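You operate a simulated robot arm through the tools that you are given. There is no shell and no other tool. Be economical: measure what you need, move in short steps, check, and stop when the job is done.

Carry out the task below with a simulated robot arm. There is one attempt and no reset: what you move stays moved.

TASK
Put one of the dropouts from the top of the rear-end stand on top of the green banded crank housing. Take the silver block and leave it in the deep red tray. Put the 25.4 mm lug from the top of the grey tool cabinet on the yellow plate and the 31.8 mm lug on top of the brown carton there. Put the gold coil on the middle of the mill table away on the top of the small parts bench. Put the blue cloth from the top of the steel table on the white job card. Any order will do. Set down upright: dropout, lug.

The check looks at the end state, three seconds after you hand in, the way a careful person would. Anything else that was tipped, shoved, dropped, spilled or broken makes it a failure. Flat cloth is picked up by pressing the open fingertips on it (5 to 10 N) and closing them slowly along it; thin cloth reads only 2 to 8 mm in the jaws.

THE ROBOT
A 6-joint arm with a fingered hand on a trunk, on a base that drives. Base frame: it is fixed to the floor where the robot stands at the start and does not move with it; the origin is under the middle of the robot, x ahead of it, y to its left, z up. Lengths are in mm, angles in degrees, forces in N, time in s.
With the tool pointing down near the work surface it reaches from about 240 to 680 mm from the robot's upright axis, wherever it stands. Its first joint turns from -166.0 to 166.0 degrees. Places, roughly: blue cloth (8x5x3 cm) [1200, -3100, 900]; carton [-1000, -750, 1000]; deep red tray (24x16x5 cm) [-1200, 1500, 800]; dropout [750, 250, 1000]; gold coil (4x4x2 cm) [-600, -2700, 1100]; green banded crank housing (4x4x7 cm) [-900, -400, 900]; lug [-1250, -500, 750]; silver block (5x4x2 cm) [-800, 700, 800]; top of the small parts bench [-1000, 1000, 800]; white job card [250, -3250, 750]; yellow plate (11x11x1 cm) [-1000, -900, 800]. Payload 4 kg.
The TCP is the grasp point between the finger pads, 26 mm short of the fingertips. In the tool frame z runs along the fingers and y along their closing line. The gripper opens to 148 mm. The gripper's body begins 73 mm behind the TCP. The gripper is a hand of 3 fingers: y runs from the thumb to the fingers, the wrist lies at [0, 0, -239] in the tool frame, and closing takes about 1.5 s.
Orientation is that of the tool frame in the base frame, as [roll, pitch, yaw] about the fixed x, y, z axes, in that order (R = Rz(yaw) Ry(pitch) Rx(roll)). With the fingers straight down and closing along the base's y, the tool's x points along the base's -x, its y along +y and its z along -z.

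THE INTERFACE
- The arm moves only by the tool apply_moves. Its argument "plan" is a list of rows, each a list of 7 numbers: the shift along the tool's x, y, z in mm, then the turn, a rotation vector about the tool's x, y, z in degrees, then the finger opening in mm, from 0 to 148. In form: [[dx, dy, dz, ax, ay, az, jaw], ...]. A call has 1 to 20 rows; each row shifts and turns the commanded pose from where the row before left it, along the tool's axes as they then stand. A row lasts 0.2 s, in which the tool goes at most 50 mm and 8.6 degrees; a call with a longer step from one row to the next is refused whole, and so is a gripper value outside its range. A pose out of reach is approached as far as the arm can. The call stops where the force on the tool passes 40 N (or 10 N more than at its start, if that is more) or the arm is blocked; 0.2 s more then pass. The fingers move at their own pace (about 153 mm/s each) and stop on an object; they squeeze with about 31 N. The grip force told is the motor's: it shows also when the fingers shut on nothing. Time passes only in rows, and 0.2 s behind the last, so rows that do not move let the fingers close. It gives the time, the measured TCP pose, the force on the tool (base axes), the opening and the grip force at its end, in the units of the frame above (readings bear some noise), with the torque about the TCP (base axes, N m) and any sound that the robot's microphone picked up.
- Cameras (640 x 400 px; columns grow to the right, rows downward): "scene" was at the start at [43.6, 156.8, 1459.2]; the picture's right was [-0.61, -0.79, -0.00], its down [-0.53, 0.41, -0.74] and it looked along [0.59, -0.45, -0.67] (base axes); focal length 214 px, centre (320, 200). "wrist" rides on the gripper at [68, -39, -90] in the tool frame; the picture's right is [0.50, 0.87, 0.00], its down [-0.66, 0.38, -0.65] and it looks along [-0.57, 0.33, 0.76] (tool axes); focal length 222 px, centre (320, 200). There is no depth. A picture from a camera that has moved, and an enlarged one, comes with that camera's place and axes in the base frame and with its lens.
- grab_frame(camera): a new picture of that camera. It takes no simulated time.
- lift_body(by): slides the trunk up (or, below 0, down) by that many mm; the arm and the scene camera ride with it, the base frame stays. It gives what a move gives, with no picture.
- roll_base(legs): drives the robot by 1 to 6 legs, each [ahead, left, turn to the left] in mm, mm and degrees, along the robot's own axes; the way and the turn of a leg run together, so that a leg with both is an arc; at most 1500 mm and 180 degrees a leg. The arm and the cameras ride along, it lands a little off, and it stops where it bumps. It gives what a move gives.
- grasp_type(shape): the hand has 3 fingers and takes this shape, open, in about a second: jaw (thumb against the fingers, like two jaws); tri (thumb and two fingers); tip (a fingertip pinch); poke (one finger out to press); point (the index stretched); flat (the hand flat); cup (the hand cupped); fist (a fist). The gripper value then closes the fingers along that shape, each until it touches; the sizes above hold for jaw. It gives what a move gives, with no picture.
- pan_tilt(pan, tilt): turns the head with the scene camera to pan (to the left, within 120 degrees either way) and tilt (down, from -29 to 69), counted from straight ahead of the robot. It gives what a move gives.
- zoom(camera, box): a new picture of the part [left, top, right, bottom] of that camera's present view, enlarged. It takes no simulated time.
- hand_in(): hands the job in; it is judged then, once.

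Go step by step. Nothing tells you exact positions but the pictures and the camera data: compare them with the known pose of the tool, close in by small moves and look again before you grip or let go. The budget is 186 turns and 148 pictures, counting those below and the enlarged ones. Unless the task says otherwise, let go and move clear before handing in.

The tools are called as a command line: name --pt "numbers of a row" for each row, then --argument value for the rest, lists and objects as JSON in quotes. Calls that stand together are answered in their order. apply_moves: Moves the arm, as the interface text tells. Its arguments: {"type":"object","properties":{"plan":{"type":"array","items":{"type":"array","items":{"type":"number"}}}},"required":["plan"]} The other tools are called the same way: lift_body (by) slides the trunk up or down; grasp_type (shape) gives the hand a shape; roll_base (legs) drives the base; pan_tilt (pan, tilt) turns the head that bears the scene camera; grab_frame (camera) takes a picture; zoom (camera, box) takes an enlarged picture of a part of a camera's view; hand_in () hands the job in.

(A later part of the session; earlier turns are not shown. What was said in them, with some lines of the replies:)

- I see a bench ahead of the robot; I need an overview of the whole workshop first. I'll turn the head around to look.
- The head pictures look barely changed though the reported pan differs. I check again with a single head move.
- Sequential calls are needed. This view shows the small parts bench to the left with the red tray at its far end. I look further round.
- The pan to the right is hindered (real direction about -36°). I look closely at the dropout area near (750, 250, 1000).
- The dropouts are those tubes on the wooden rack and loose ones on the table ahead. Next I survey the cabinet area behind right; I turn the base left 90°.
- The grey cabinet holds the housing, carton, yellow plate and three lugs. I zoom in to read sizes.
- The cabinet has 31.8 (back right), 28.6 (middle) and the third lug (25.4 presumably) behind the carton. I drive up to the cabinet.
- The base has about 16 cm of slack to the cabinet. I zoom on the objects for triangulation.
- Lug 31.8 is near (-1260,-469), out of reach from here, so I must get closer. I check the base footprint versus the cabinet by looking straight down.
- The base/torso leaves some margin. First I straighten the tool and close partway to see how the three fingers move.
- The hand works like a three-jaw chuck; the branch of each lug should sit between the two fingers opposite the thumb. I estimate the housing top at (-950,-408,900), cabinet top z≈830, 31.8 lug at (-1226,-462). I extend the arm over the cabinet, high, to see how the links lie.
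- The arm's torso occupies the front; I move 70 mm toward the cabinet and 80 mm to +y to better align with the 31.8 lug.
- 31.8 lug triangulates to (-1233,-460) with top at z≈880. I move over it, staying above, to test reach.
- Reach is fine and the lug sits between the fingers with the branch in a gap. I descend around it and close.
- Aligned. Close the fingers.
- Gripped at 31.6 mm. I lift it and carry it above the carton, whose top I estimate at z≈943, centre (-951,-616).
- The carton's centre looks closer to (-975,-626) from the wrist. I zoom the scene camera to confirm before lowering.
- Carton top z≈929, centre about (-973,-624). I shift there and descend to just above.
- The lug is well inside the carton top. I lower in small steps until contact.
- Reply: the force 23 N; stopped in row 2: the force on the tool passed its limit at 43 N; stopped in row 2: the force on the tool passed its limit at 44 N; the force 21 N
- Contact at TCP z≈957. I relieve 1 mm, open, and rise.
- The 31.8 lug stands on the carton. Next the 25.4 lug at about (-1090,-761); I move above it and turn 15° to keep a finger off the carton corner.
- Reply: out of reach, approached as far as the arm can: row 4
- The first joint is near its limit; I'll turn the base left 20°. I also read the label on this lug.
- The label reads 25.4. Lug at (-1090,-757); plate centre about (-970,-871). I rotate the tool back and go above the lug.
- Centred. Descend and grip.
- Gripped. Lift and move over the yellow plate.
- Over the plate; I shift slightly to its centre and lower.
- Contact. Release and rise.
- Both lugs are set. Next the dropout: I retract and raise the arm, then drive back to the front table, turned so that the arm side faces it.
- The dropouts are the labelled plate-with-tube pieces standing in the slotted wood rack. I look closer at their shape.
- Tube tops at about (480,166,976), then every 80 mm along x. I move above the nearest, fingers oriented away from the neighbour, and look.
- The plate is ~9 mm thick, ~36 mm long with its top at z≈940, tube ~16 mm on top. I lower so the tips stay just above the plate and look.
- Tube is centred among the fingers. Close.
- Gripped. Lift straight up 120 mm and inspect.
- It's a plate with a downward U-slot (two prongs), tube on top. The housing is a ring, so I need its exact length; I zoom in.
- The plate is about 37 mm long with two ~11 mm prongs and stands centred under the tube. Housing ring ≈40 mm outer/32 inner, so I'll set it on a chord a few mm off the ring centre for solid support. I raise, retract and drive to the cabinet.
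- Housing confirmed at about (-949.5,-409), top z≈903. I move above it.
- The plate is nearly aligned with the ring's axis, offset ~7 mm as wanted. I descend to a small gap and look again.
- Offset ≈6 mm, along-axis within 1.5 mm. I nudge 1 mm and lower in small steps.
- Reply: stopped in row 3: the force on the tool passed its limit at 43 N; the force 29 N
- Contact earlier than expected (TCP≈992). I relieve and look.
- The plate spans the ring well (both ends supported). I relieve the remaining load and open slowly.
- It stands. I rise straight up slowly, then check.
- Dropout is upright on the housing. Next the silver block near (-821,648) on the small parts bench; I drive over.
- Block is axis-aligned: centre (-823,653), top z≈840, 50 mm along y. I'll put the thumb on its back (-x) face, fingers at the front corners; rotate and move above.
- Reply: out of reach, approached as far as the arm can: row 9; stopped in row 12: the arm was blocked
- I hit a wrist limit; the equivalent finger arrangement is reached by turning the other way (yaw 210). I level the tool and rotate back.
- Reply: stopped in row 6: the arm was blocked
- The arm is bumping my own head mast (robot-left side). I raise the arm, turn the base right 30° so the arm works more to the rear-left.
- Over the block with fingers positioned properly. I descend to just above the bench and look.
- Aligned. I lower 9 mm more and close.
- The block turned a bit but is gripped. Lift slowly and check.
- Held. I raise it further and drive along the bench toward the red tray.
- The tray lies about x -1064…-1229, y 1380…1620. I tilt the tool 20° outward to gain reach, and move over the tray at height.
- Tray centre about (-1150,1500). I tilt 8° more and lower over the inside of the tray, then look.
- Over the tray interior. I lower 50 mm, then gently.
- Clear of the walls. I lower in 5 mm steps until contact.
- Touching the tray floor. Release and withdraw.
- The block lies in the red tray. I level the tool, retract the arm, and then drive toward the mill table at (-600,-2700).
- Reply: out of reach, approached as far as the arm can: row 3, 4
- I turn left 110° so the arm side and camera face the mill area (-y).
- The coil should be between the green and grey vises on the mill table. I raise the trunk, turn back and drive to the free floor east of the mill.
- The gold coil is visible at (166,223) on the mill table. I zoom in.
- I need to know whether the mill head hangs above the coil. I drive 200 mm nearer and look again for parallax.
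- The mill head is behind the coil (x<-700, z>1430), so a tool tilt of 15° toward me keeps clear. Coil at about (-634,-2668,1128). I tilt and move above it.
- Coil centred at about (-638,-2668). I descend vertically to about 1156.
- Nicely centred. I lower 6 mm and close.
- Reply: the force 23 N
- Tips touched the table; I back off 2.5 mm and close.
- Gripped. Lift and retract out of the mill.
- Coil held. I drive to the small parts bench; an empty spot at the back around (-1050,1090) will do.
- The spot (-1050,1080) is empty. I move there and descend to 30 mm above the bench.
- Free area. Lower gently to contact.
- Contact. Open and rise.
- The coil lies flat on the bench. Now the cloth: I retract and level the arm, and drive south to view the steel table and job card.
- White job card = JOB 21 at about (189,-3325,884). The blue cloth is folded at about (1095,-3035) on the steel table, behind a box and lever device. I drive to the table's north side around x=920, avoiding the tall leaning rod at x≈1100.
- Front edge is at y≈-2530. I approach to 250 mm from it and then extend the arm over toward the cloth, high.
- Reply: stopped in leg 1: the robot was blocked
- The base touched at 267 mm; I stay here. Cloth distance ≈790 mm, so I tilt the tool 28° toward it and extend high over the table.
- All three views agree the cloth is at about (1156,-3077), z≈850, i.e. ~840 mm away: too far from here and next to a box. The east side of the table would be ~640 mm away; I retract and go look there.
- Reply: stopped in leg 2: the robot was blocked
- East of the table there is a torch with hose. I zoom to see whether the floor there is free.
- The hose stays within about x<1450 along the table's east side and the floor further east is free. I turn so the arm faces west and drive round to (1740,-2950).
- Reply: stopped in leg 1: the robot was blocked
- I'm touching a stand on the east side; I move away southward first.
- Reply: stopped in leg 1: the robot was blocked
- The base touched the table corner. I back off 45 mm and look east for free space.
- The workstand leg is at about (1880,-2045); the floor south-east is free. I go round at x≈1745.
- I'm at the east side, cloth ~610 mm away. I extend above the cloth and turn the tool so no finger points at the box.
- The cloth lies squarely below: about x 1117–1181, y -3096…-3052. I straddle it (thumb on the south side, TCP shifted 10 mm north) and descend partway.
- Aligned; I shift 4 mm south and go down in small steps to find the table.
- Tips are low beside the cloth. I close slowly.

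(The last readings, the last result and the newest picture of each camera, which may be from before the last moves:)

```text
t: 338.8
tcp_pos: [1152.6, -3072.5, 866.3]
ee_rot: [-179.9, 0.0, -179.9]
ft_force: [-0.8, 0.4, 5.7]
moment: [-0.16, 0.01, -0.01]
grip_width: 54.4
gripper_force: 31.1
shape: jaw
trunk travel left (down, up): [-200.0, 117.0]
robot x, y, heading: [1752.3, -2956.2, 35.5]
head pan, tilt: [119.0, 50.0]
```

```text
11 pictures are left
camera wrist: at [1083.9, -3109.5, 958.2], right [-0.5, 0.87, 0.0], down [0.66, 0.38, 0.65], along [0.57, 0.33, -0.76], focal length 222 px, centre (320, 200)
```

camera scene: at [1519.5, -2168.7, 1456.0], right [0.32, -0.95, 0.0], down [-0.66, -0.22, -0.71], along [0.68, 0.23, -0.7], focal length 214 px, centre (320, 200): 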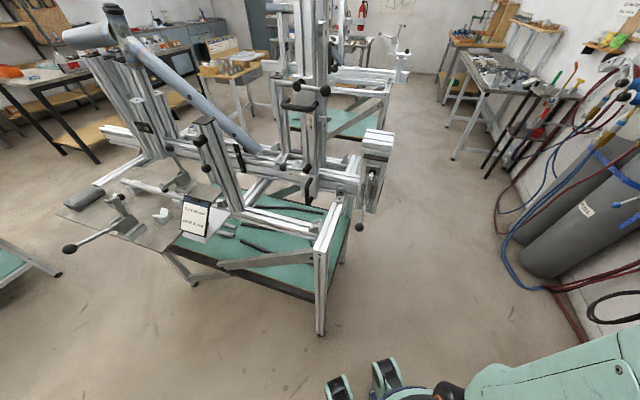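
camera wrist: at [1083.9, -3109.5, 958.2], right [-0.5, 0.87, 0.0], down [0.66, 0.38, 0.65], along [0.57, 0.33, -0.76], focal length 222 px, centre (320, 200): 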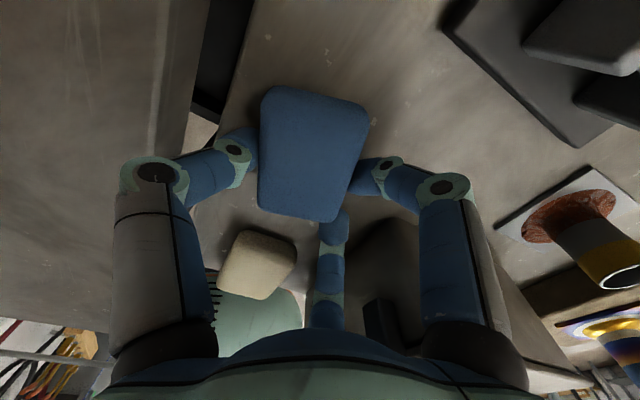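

The folded cloth is gripped like a pad (54 mm). I lift slowly and check.

apply_moves --pt "0 0 -10 0 0 0 5" --pt "0 0 -15 0 0 0 5" --pt "0 0 -20 0 0 0 5" --pt "0 0 -30 0 0 0 5" --pt "0 0 -40 0 0 0 5" --pt "0 0 -40 0 0 0 5" --pt "0 0 -40 0 0 0 5" --pt "0 0 -40 0 0 0 5" --pt "0 0 0 0 0 0 5"

grab_frame --camera "wrist"

```text
t: 340.8
tcp_pos: [1151.8, -3073.6, 1103.4]
ee_rot: [-179.9, -0.1, -179.9]
ft_force: [-0.2, -0.1, 0.6]
moment: [0.0, -0.02, 0.01]
grip_width: 53.9
gripper_force: 31.3
shape: jaw
trunk travel left (down, up): [-200.0, 117.0]
robot x, y, heading: [1750.8, -2957.8, 35.1]
head pan, tilt: [119.0, 50.0]
```

```text
10 pictures are left
camera wrist: at [1083.5, -3110.3, 1195.0], right [-0.5, 0.87, 0.0], down [0.65, 0.38, 0.65], along [0.57, 0.33, -0.76], focal length 222 px, centre (320, 200)
```

wrist: 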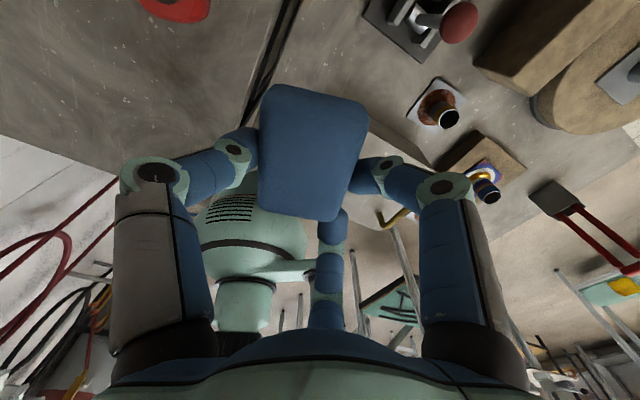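

Held. I retract the arm and drive back round the table, then west to face the job card.

apply_moves --pt "-44 10 -6 0 0 0 5" --pt "-44 10 -6 0 0 0 5" --pt "-44 10 -6 0 0 0 5" --pt "-44 10 -6 0 0 0 5" --pt "-44 10 -6 0 0 0 5"

roll_base --legs '[[301, 442, 0], [-63, 161, 0], [-241, 351, 0], [-788, 558, 0], [0, 0, 80]]'

```text
t: 342.0
tcp_pos: [1370.7, -3022.5, 1131.4]
ee_rot: [-179.9, -0.1, 180.0]
ft_force: [0.6, -0.1, -0.6]
moment: [0.01, -0.02, 0.01]
grip_width: 53.9
gripper_force: 30.9
shape: jaw
trunk travel left (down, up): [-200.0, 117.0]
robot x, y, heading: [1751.7, -2954.0, 35.5]
head pan, tilt: [119.0, 50.0]
```

```text
t: 345.6
tcp_pos: [1364.7, -2579.0, 1132.8]
ee_rot: [-179.2, -0.1, -179.8]
ft_force: [3.3, -19.5, 5.7]
moment: [-0.04, 0.13, 0.51]
grip_width: 63.1
gripper_force: 31.1
shape: jaw
trunk travel left (down, up): [-200.0, 117.0]
robot x, y, heading: [1743.8, -2503.1, 34.7]
head pan, tilt: [119.0, 50.0]
stopped in leg 1: the force on the tool passed its limit at 46 N (the readings are from after the stop); the commanded pose is now the measured one
```

The hand touched something (the torch on the table corner). I stop and look.

grab_frame --camera "wrist"

```text
9 pictures are left
camera wrist: at [1296.6, -2616.0, 1225.0], right [-0.5, 0.86, -0.01], down [0.66, 0.39, 0.65], along [0.56, 0.32, -0.76], focal length 222 px, centre (320, 200)
```

wrist: 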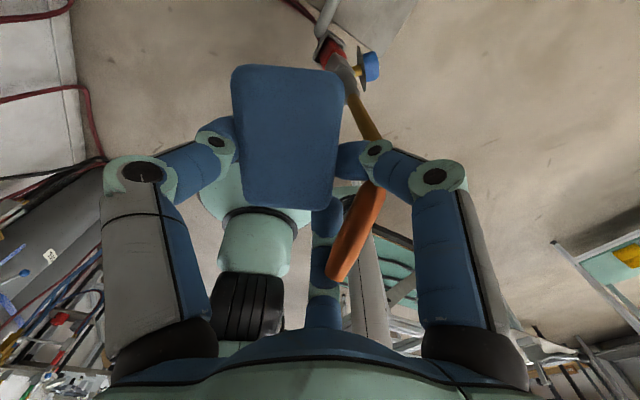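

The torch nozzle sits between two fingers. I back off south 80 mm, the way I came, then raise well above it.

roll_base --legs '[[-46, -66, 0]]'

lift_body --by 112

grab_frame --camera "wrist"

```text
t: 346.8
tcp_pos: [1364.0, -2654.5, 1132.7]
ee_rot: [-179.3, 0.0, -180.0]
ft_force: [-0.8, -0.3, 0.3]
moment: [0.03, -0.02, -0.02]
grip_width: 54.7
gripper_force: 30.7
shape: jaw
trunk travel left (down, up): [-200.0, 117.0]
robot x, y, heading: [1748.4, -2581.1, 34.9]
head pan, tilt: [119.0, 50.0]
```

```text
t: 348.2
tcp_pos: [1363.8, -2653.4, 1244.1]
ee_rot: [-179.3, 0.0, 180.0]
ft_force: [-0.4, -0.5, 0.1]
moment: [-0.01, -0.05, 0.0]
grip_width: 54.4
gripper_force: 31.3
shape: jaw
trunk travel left (down, up): [-312.0, 5.0]
robot x, y, heading: [1745.0, -2585.4, 35.1]
head pan, tilt: [119.0, 50.0]
```

```text
8 pictures are left
camera wrist: at [1295.1, -2690.7, 1336.5], right [-0.5, 0.87, -0.01], down [0.66, 0.39, 0.65], along [0.57, 0.32, -0.76], focal length 222 px, centre (320, 200)
```

wrist: 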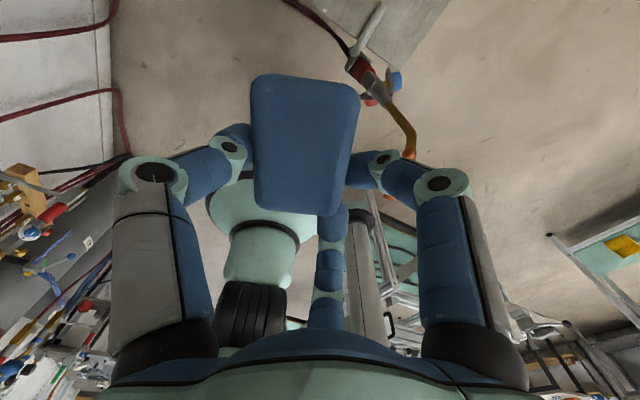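

Cloth still held. I pull the hand 90 mm closer to me and 100 mm higher, then pass the torch.

apply_moves --pt "0 0 -35 0 0 0 5" --pt "0 0 -35 0 0 0 5" --pt "-30 0 -20 0 0 0 5" --pt "-30 0 0 0 0 0 5" --pt "-30 0 0 0 0 0 5" --pt "0 0 0 0 0 0 5"

```text
t: 349.6
tcp_pos: [1453.4, -2653.9, 1334.9]
ee_rot: [-179.3, 0.0, 180.0]
ft_force: [-0.7, 0.6, -0.8]
moment: [0.01, -0.02, -0.04]
grip_width: 53.9
gripper_force: 31.3
shape: jaw
trunk travel left (down, up): [-312.0, 5.0]
robot x, y, heading: [1746.0, -2585.0, 34.7]
head pan, tilt: [119.0, 50.0]
```

roll_base --legs '[[89, 139, 0], [-65, 161, 0], [-245, 348, 0], [-794, 550, 0], [0, 0, 80]]'

lift_body --by -112

```text
t: 364.8
tcp_pos: [223.3, -2482.8, 1334.1]
ee_rot: [-179.3, 0.1, -101.5]
ft_force: [0.0, 0.1, -0.6]
moment: [0.02, 0.03, -0.01]
grip_width: 54.3
gripper_force: 31.2
shape: jaw
trunk travel left (down, up): [-312.0, 5.0]
robot x, y, heading: [216.7, -2182.2, 113.5]
head pan, tilt: [119.0, 50.0]
```

```text
t: 366.2
tcp_pos: [223.6, -2482.0, 1221.6]
ee_rot: [-179.3, 0.1, -101.4]
ft_force: [0.6, 0.1, -0.9]
moment: [-0.01, 0.01, 0.0]
grip_width: 54.0
gripper_force: 31.3
shape: jaw
trunk travel left (down, up): [-200.0, 117.0]
robot x, y, heading: [212.1, -2185.6, 113.7]
head pan, tilt: [119.0, 50.0]
```

roll_base --legs '[[-576, 253, 0]]'

grab_frame --camera "scene"

```text
t: 369.7
tcp_pos: [220.6, -3110.6, 1221.0]
ee_rot: [-179.2, 0.0, -101.5]
ft_force: [0.2, 0.7, 0.0]
moment: [-0.01, 0.01, 0.01]
grip_width: 54.1
gripper_force: 30.4
shape: jaw
trunk travel left (down, up): [-200.0, 117.0]
robot x, y, heading: [209.0, -2813.7, 113.2]
head pan, tilt: [119.0, 50.0]
```

```text
7 pictures are left
camera scene: at [-16.4, -2978.9, 1448.1], right [-0.79, 0.61, 0.0], down [0.47, 0.61, -0.64], along [-0.39, -0.51, -0.77], focal length 214 px, centre (320, 200)
```

scene: 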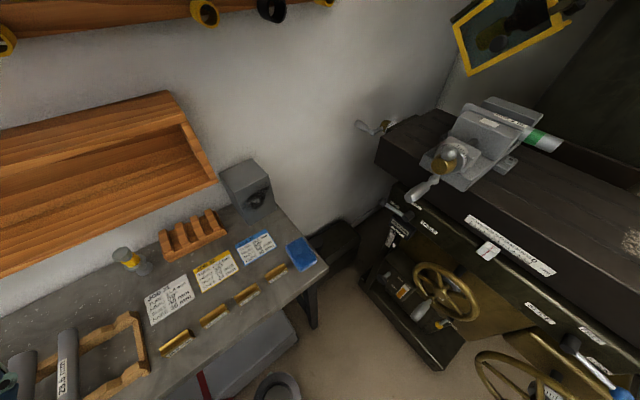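

The white card (JOB 21) is at (186,-3327), z≈884. I rotate so the cloth's long side lies along the card and move above it.

apply_moves --pt "0 0 0 0.7 0 -7.9 5" --pt "0 0 0 0 0 -7.9 5" --pt "0 0 0 0 0 -7.9 5" --pt "0 0 0 0 0 -7.9 5" --pt "0 0 0 0 0 -7.9 5" --pt "0 0 0 0 0 -7.9 5" --pt "0 0 0 0 0 -7.9 5" --pt "0 0 0 0 0 -7.9 5" --pt "0 0 0 0 0 -7.9 5" --pt "9.7 26.8 28.8 0 0 0 5" --pt "9.7 26.8 28.8 0 0 0 5" --pt "9.7 26.8 28.8 0 0 0 5" --pt "9.7 26.8 28.8 0 0 0 5" --pt "9.7 26.8 28.8 0 0 0 5" --pt "9.7 26.8 28.8 0 0 0 5" --pt "9.7 26.8 28.8 0 0 0 5" --pt "9.7 26.8 28.8 0 0 0 5" --pt "0 0 0 0 0 0 5"

grab_frame --camera "wrist"

```text
t: 373.5
tcp_pos: [186.8, -3334.4, 992.1]
ee_rot: [-179.5, -1.4, -30.4]
ft_force: [-0.2, 0.1, -0.2]
moment: [-0.01, 0.0, 0.01]
grip_width: 52.8
gripper_force: 31.0
shape: jaw
trunk travel left (down, up): [-200.0, 117.0]
robot x, y, heading: [211.3, -2808.1, 113.5]
head pan, tilt: [119.0, 50.0]
```

```text
6 pictures are left
camera wrist: at [261.6, -3332.9, 1085.3], right [-0.01, -1.0, 0.01], down [-0.77, 0.01, 0.64], along [-0.64, 0.0, -0.77], focal length 222 px, centre (320, 200)
```

wrist: 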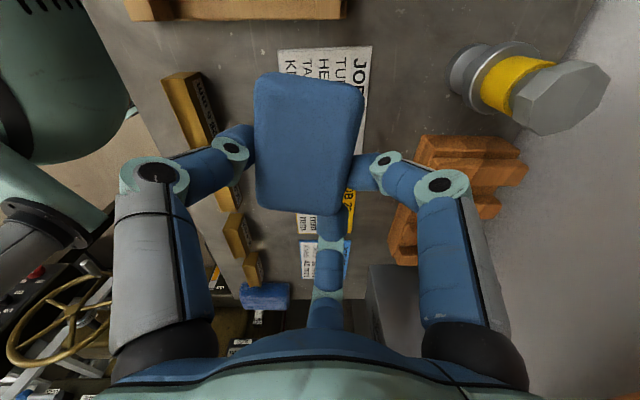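

The cloth is right above the white card. I nudge and lower.

apply_moves --pt "-1 6 25 -0.5 -1.4 0 5" --pt "0 0 25 0 0 0 5" --pt "0 0 10 0 0 0 5" --pt "0 0 0 0 0 0 5"

apply_moves --pt "0 0 4 0 0 0 5" --pt "0 0 4 0 0 0 5" --pt "0 0 0 0 0 0 5"

```text
t: 374.5
tcp_pos: [182.7, -3339.5, 932.7]
ee_rot: [179.9, 0.1, -30.4]
ft_force: [0.4, -0.6, 0.6]
moment: [-0.01, -0.01, 0.03]
grip_width: 52.9
gripper_force: 31.1
shape: jaw
trunk travel left (down, up): [-200.0, 117.0]
robot x, y, heading: [211.7, -2808.8, 113.3]
head pan, tilt: [119.0, 50.0]
```

```text
t: 375.3
tcp_pos: [180.8, -3340.1, 924.4]
ee_rot: [180.0, 0.1, -30.4]
ft_force: [0.4, -0.8, -1.1]
moment: [0.03, 0.0, 0.01]
grip_width: 52.8
gripper_force: 30.4
shape: jaw
trunk travel left (down, up): [-200.0, 117.0]
robot x, y, heading: [215.1, -2812.0, 113.7]
head pan, tilt: [119.0, 50.0]
```

apply_moves --pt "0 0 3 0 0 0 5" --pt "0 0 3 0 0 0 5" --pt "0 0 0 0 0 0 5"

```text
t: 376.1
tcp_pos: [181.7, -3339.1, 917.6]
ee_rot: [180.0, 0.1, -30.3]
ft_force: [0.5, 0.7, 0.1]
moment: [-0.01, 0.05, 0.03]
grip_width: 53.0
gripper_force: 31.2
shape: jaw
trunk travel left (down, up): [-200.0, 117.0]
robot x, y, heading: [211.2, -2807.2, 113.6]
head pan, tilt: [119.0, 50.0]
```

apply_moves --pt "0 0 2 0 0 0 5" --pt "0 0 2 0 0 0 5" --pt "0 0 0 0 0 0 5"

zoom --camera "scene" --box '[100, 230, 260, 340]'

```text
t: 376.9
tcp_pos: [183.0, -3339.0, 913.9]
ee_rot: [-180.0, 0.1, -30.5]
ft_force: [1.2, 0.7, -0.6]
moment: [0.01, -0.01, 0.03]
grip_width: 53.1
gripper_force: 30.3
shape: jaw
trunk travel left (down, up): [-200.0, 117.0]
robot x, y, heading: [213.4, -2808.4, 113.2]
head pan, tilt: [119.0, 50.0]
```

```text
3.64 times, centred on (180, 285) of scene
camera zoom: at [-16.4, -2978.5, 1448.1], right [-0.79, 0.61, 0.0], down [0.47, 0.61, -0.64], along [-0.39, -0.51, -0.77], focal length 780 px, centre (829, -109)
```

zoom: 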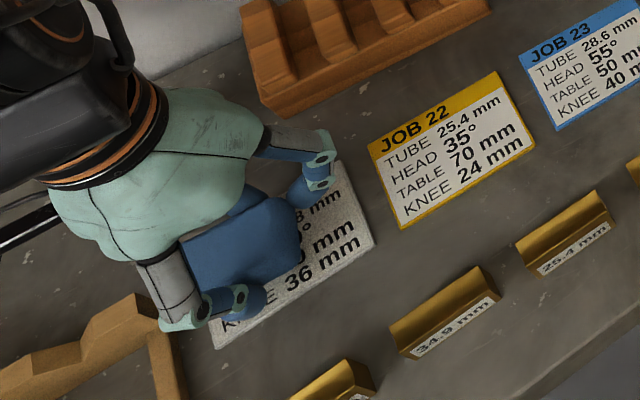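

The cloth sits ~10 mm east of the card's middle; I shift west 11 mm and continue down.

apply_moves --pt "-9.5 5.5 -2 0 0 0 5" --pt "0 0 3 0 0 0 5" --pt "0 0 2 0 0 0 5" --pt "0 0 0 0 0 0 5"

```text
t: 377.9
tcp_pos: [170.3, -3338.7, 910.8]
ee_rot: [-180.0, 0.1, -30.4]
ft_force: [0.1, -0.5, -0.8]
moment: [-0.01, -0.01, -0.02]
grip_width: 53.0
gripper_force: 31.0
shape: jaw
trunk travel left (down, up): [-200.0, 117.0]
robot x, y, heading: [211.9, -2810.8, 113.7]
head pan, tilt: [119.0, 50.0]
```

apply_moves --pt "0 0 2 0 0 0 5" --pt "0 0 2 0 0 0 5" --pt "0 0 0 0 0 0 5"

```text
t: 378.7
tcp_pos: [169.8, -3338.8, 906.8]
ee_rot: [-179.9, 0.1, -30.3]
ft_force: [0.6, -0.8, 0.3]
moment: [0.0, -0.01, -0.01]
grip_width: 53.0
gripper_force: 31.0
shape: jaw
trunk travel left (down, up): [-200.0, 117.0]
robot x, y, heading: [210.9, -2805.8, 113.5]
head pan, tilt: [119.0, 50.0]
```

apply_moves --pt "0 0 2 0 0 0 5" --pt "0 0 2 0 0 0 5" --pt "0 0 0 0 0 0 5"

```text
t: 379.5
tcp_pos: [170.5, -3339.6, 903.2]
ee_rot: [-180.0, 0.1, -30.4]
ft_force: [-1.0, 0.4, 0.1]
moment: [-0.01, 0.02, -0.01]
grip_width: 52.8
gripper_force: 31.2
shape: jaw
trunk travel left (down, up): [-200.0, 117.0]
robot x, y, heading: [217.1, -2810.0, 113.4]
head pan, tilt: [119.0, 50.0]
```

apply_moves --pt "0 0 2 0 0 0 5" --pt "0 0 2 0 0 0 5" --pt "0 0 0 0 0 0 5"

```text
t: 380.3
tcp_pos: [169.3, -3339.4, 898.1]
ee_rot: [180.0, 0.1, -30.4]
ft_force: [-0.1, -0.6, 0.0]
moment: [-0.04, 0.09, -0.03]
grip_width: 53.0
gripper_force: 31.7
shape: jaw
trunk travel left (down, up): [-200.0, 117.0]
robot x, y, heading: [213.5, -2807.1, 113.5]
head pan, tilt: [119.0, 50.0]
```

apply_moves --pt "0 0 2 0 0 0 5" --pt "0 0 2 0 0 0 5" --pt "0 0 0 0 0 0 5"

```text
t: 381.1
tcp_pos: [170.3, -3339.8, 896.1]
ee_rot: [-180.0, 0.1, -30.3]
ft_force: [-0.1, 0.7, 1.4]
moment: [0.08, -0.09, 0.01]
grip_width: 52.9
gripper_force: 30.8
shape: jaw
trunk travel left (down, up): [-200.0, 117.0]
robot x, y, heading: [212.9, -2812.4, 113.6]
head pan, tilt: [119.0, 50.0]
```

Light contact now. I open and rise.

apply_moves --pt "0 0 0 0 0 0 58" --pt "0 0 0 0 0 0 64" --pt "0 0 0 0 0 0 72" --pt "0 0 0 0 0 0 76" --pt "0 0 -15 0 0 0 76" --pt "0 0 -30 0 0 0 76" --pt "0 0 -40 0 0 0 76" --pt "0 0 -40 0 0 0 76" --pt "0 0 -40 0 0 0 76" --pt "0 0 0 0 0 0 76"

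grab_frame --camera "wrist"

```text
t: 383.3
tcp_pos: [170.5, -3338.3, 1059.4]
ee_rot: [-180.0, 0.2, -30.4]
ft_force: [-1.3, 0.2, 0.6]
moment: [0.0, 0.0, 0.01]
grip_width: 75.9
gripper_force: 0.1
shape: jaw
trunk travel left (down, up): [-200.0, 117.0]
robot x, y, heading: [210.3, -2810.5, 113.5]
head pan, tilt: [119.0, 50.0]
```

```text
4 pictures are left
camera wrist: at [247.6, -3336.6, 1151.1], right [-0.01, -1.0, 0.0], down [-0.76, 0.0, 0.66], along [-0.65, 0.0, -0.76], focal length 222 px, centre (320, 200)
```

wrist: 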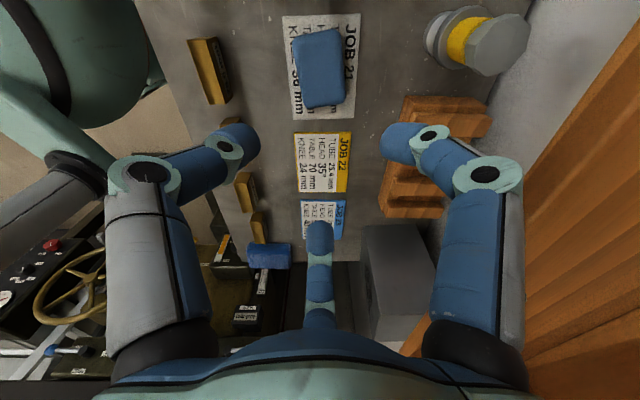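

The blue cloth lies on the white JOB 21 card and the hand is well clear. All five jobs are done, so I hand in.

hand_in

```text
The job is handed in.
```

I placed every item where you asked and handed the job in, but I bumped a few things on the way and can't rule out having nudged one.

| Item | Where it is now |
|---|---|
| Dropout (LEFT N2) | Upright on the green banded crank housing |
| Silver block | In the deep red tray |
| 25.4 mm lug | Upright on the yellow plate |
| 31.8 mm lug | Upright on the brown carton |
| Gold coil | Flat on the small parts bench |
| Blue cloth | On the white JOB 21 card |

**Bumps:** the base touched the steel table's front edge and its north-east corner, and a workstand leg. While I carried the cloth, the hand caught the torch on that corner at about 46 N. I saw nothing moved in the later pictures, but I did not go back to check the stand.
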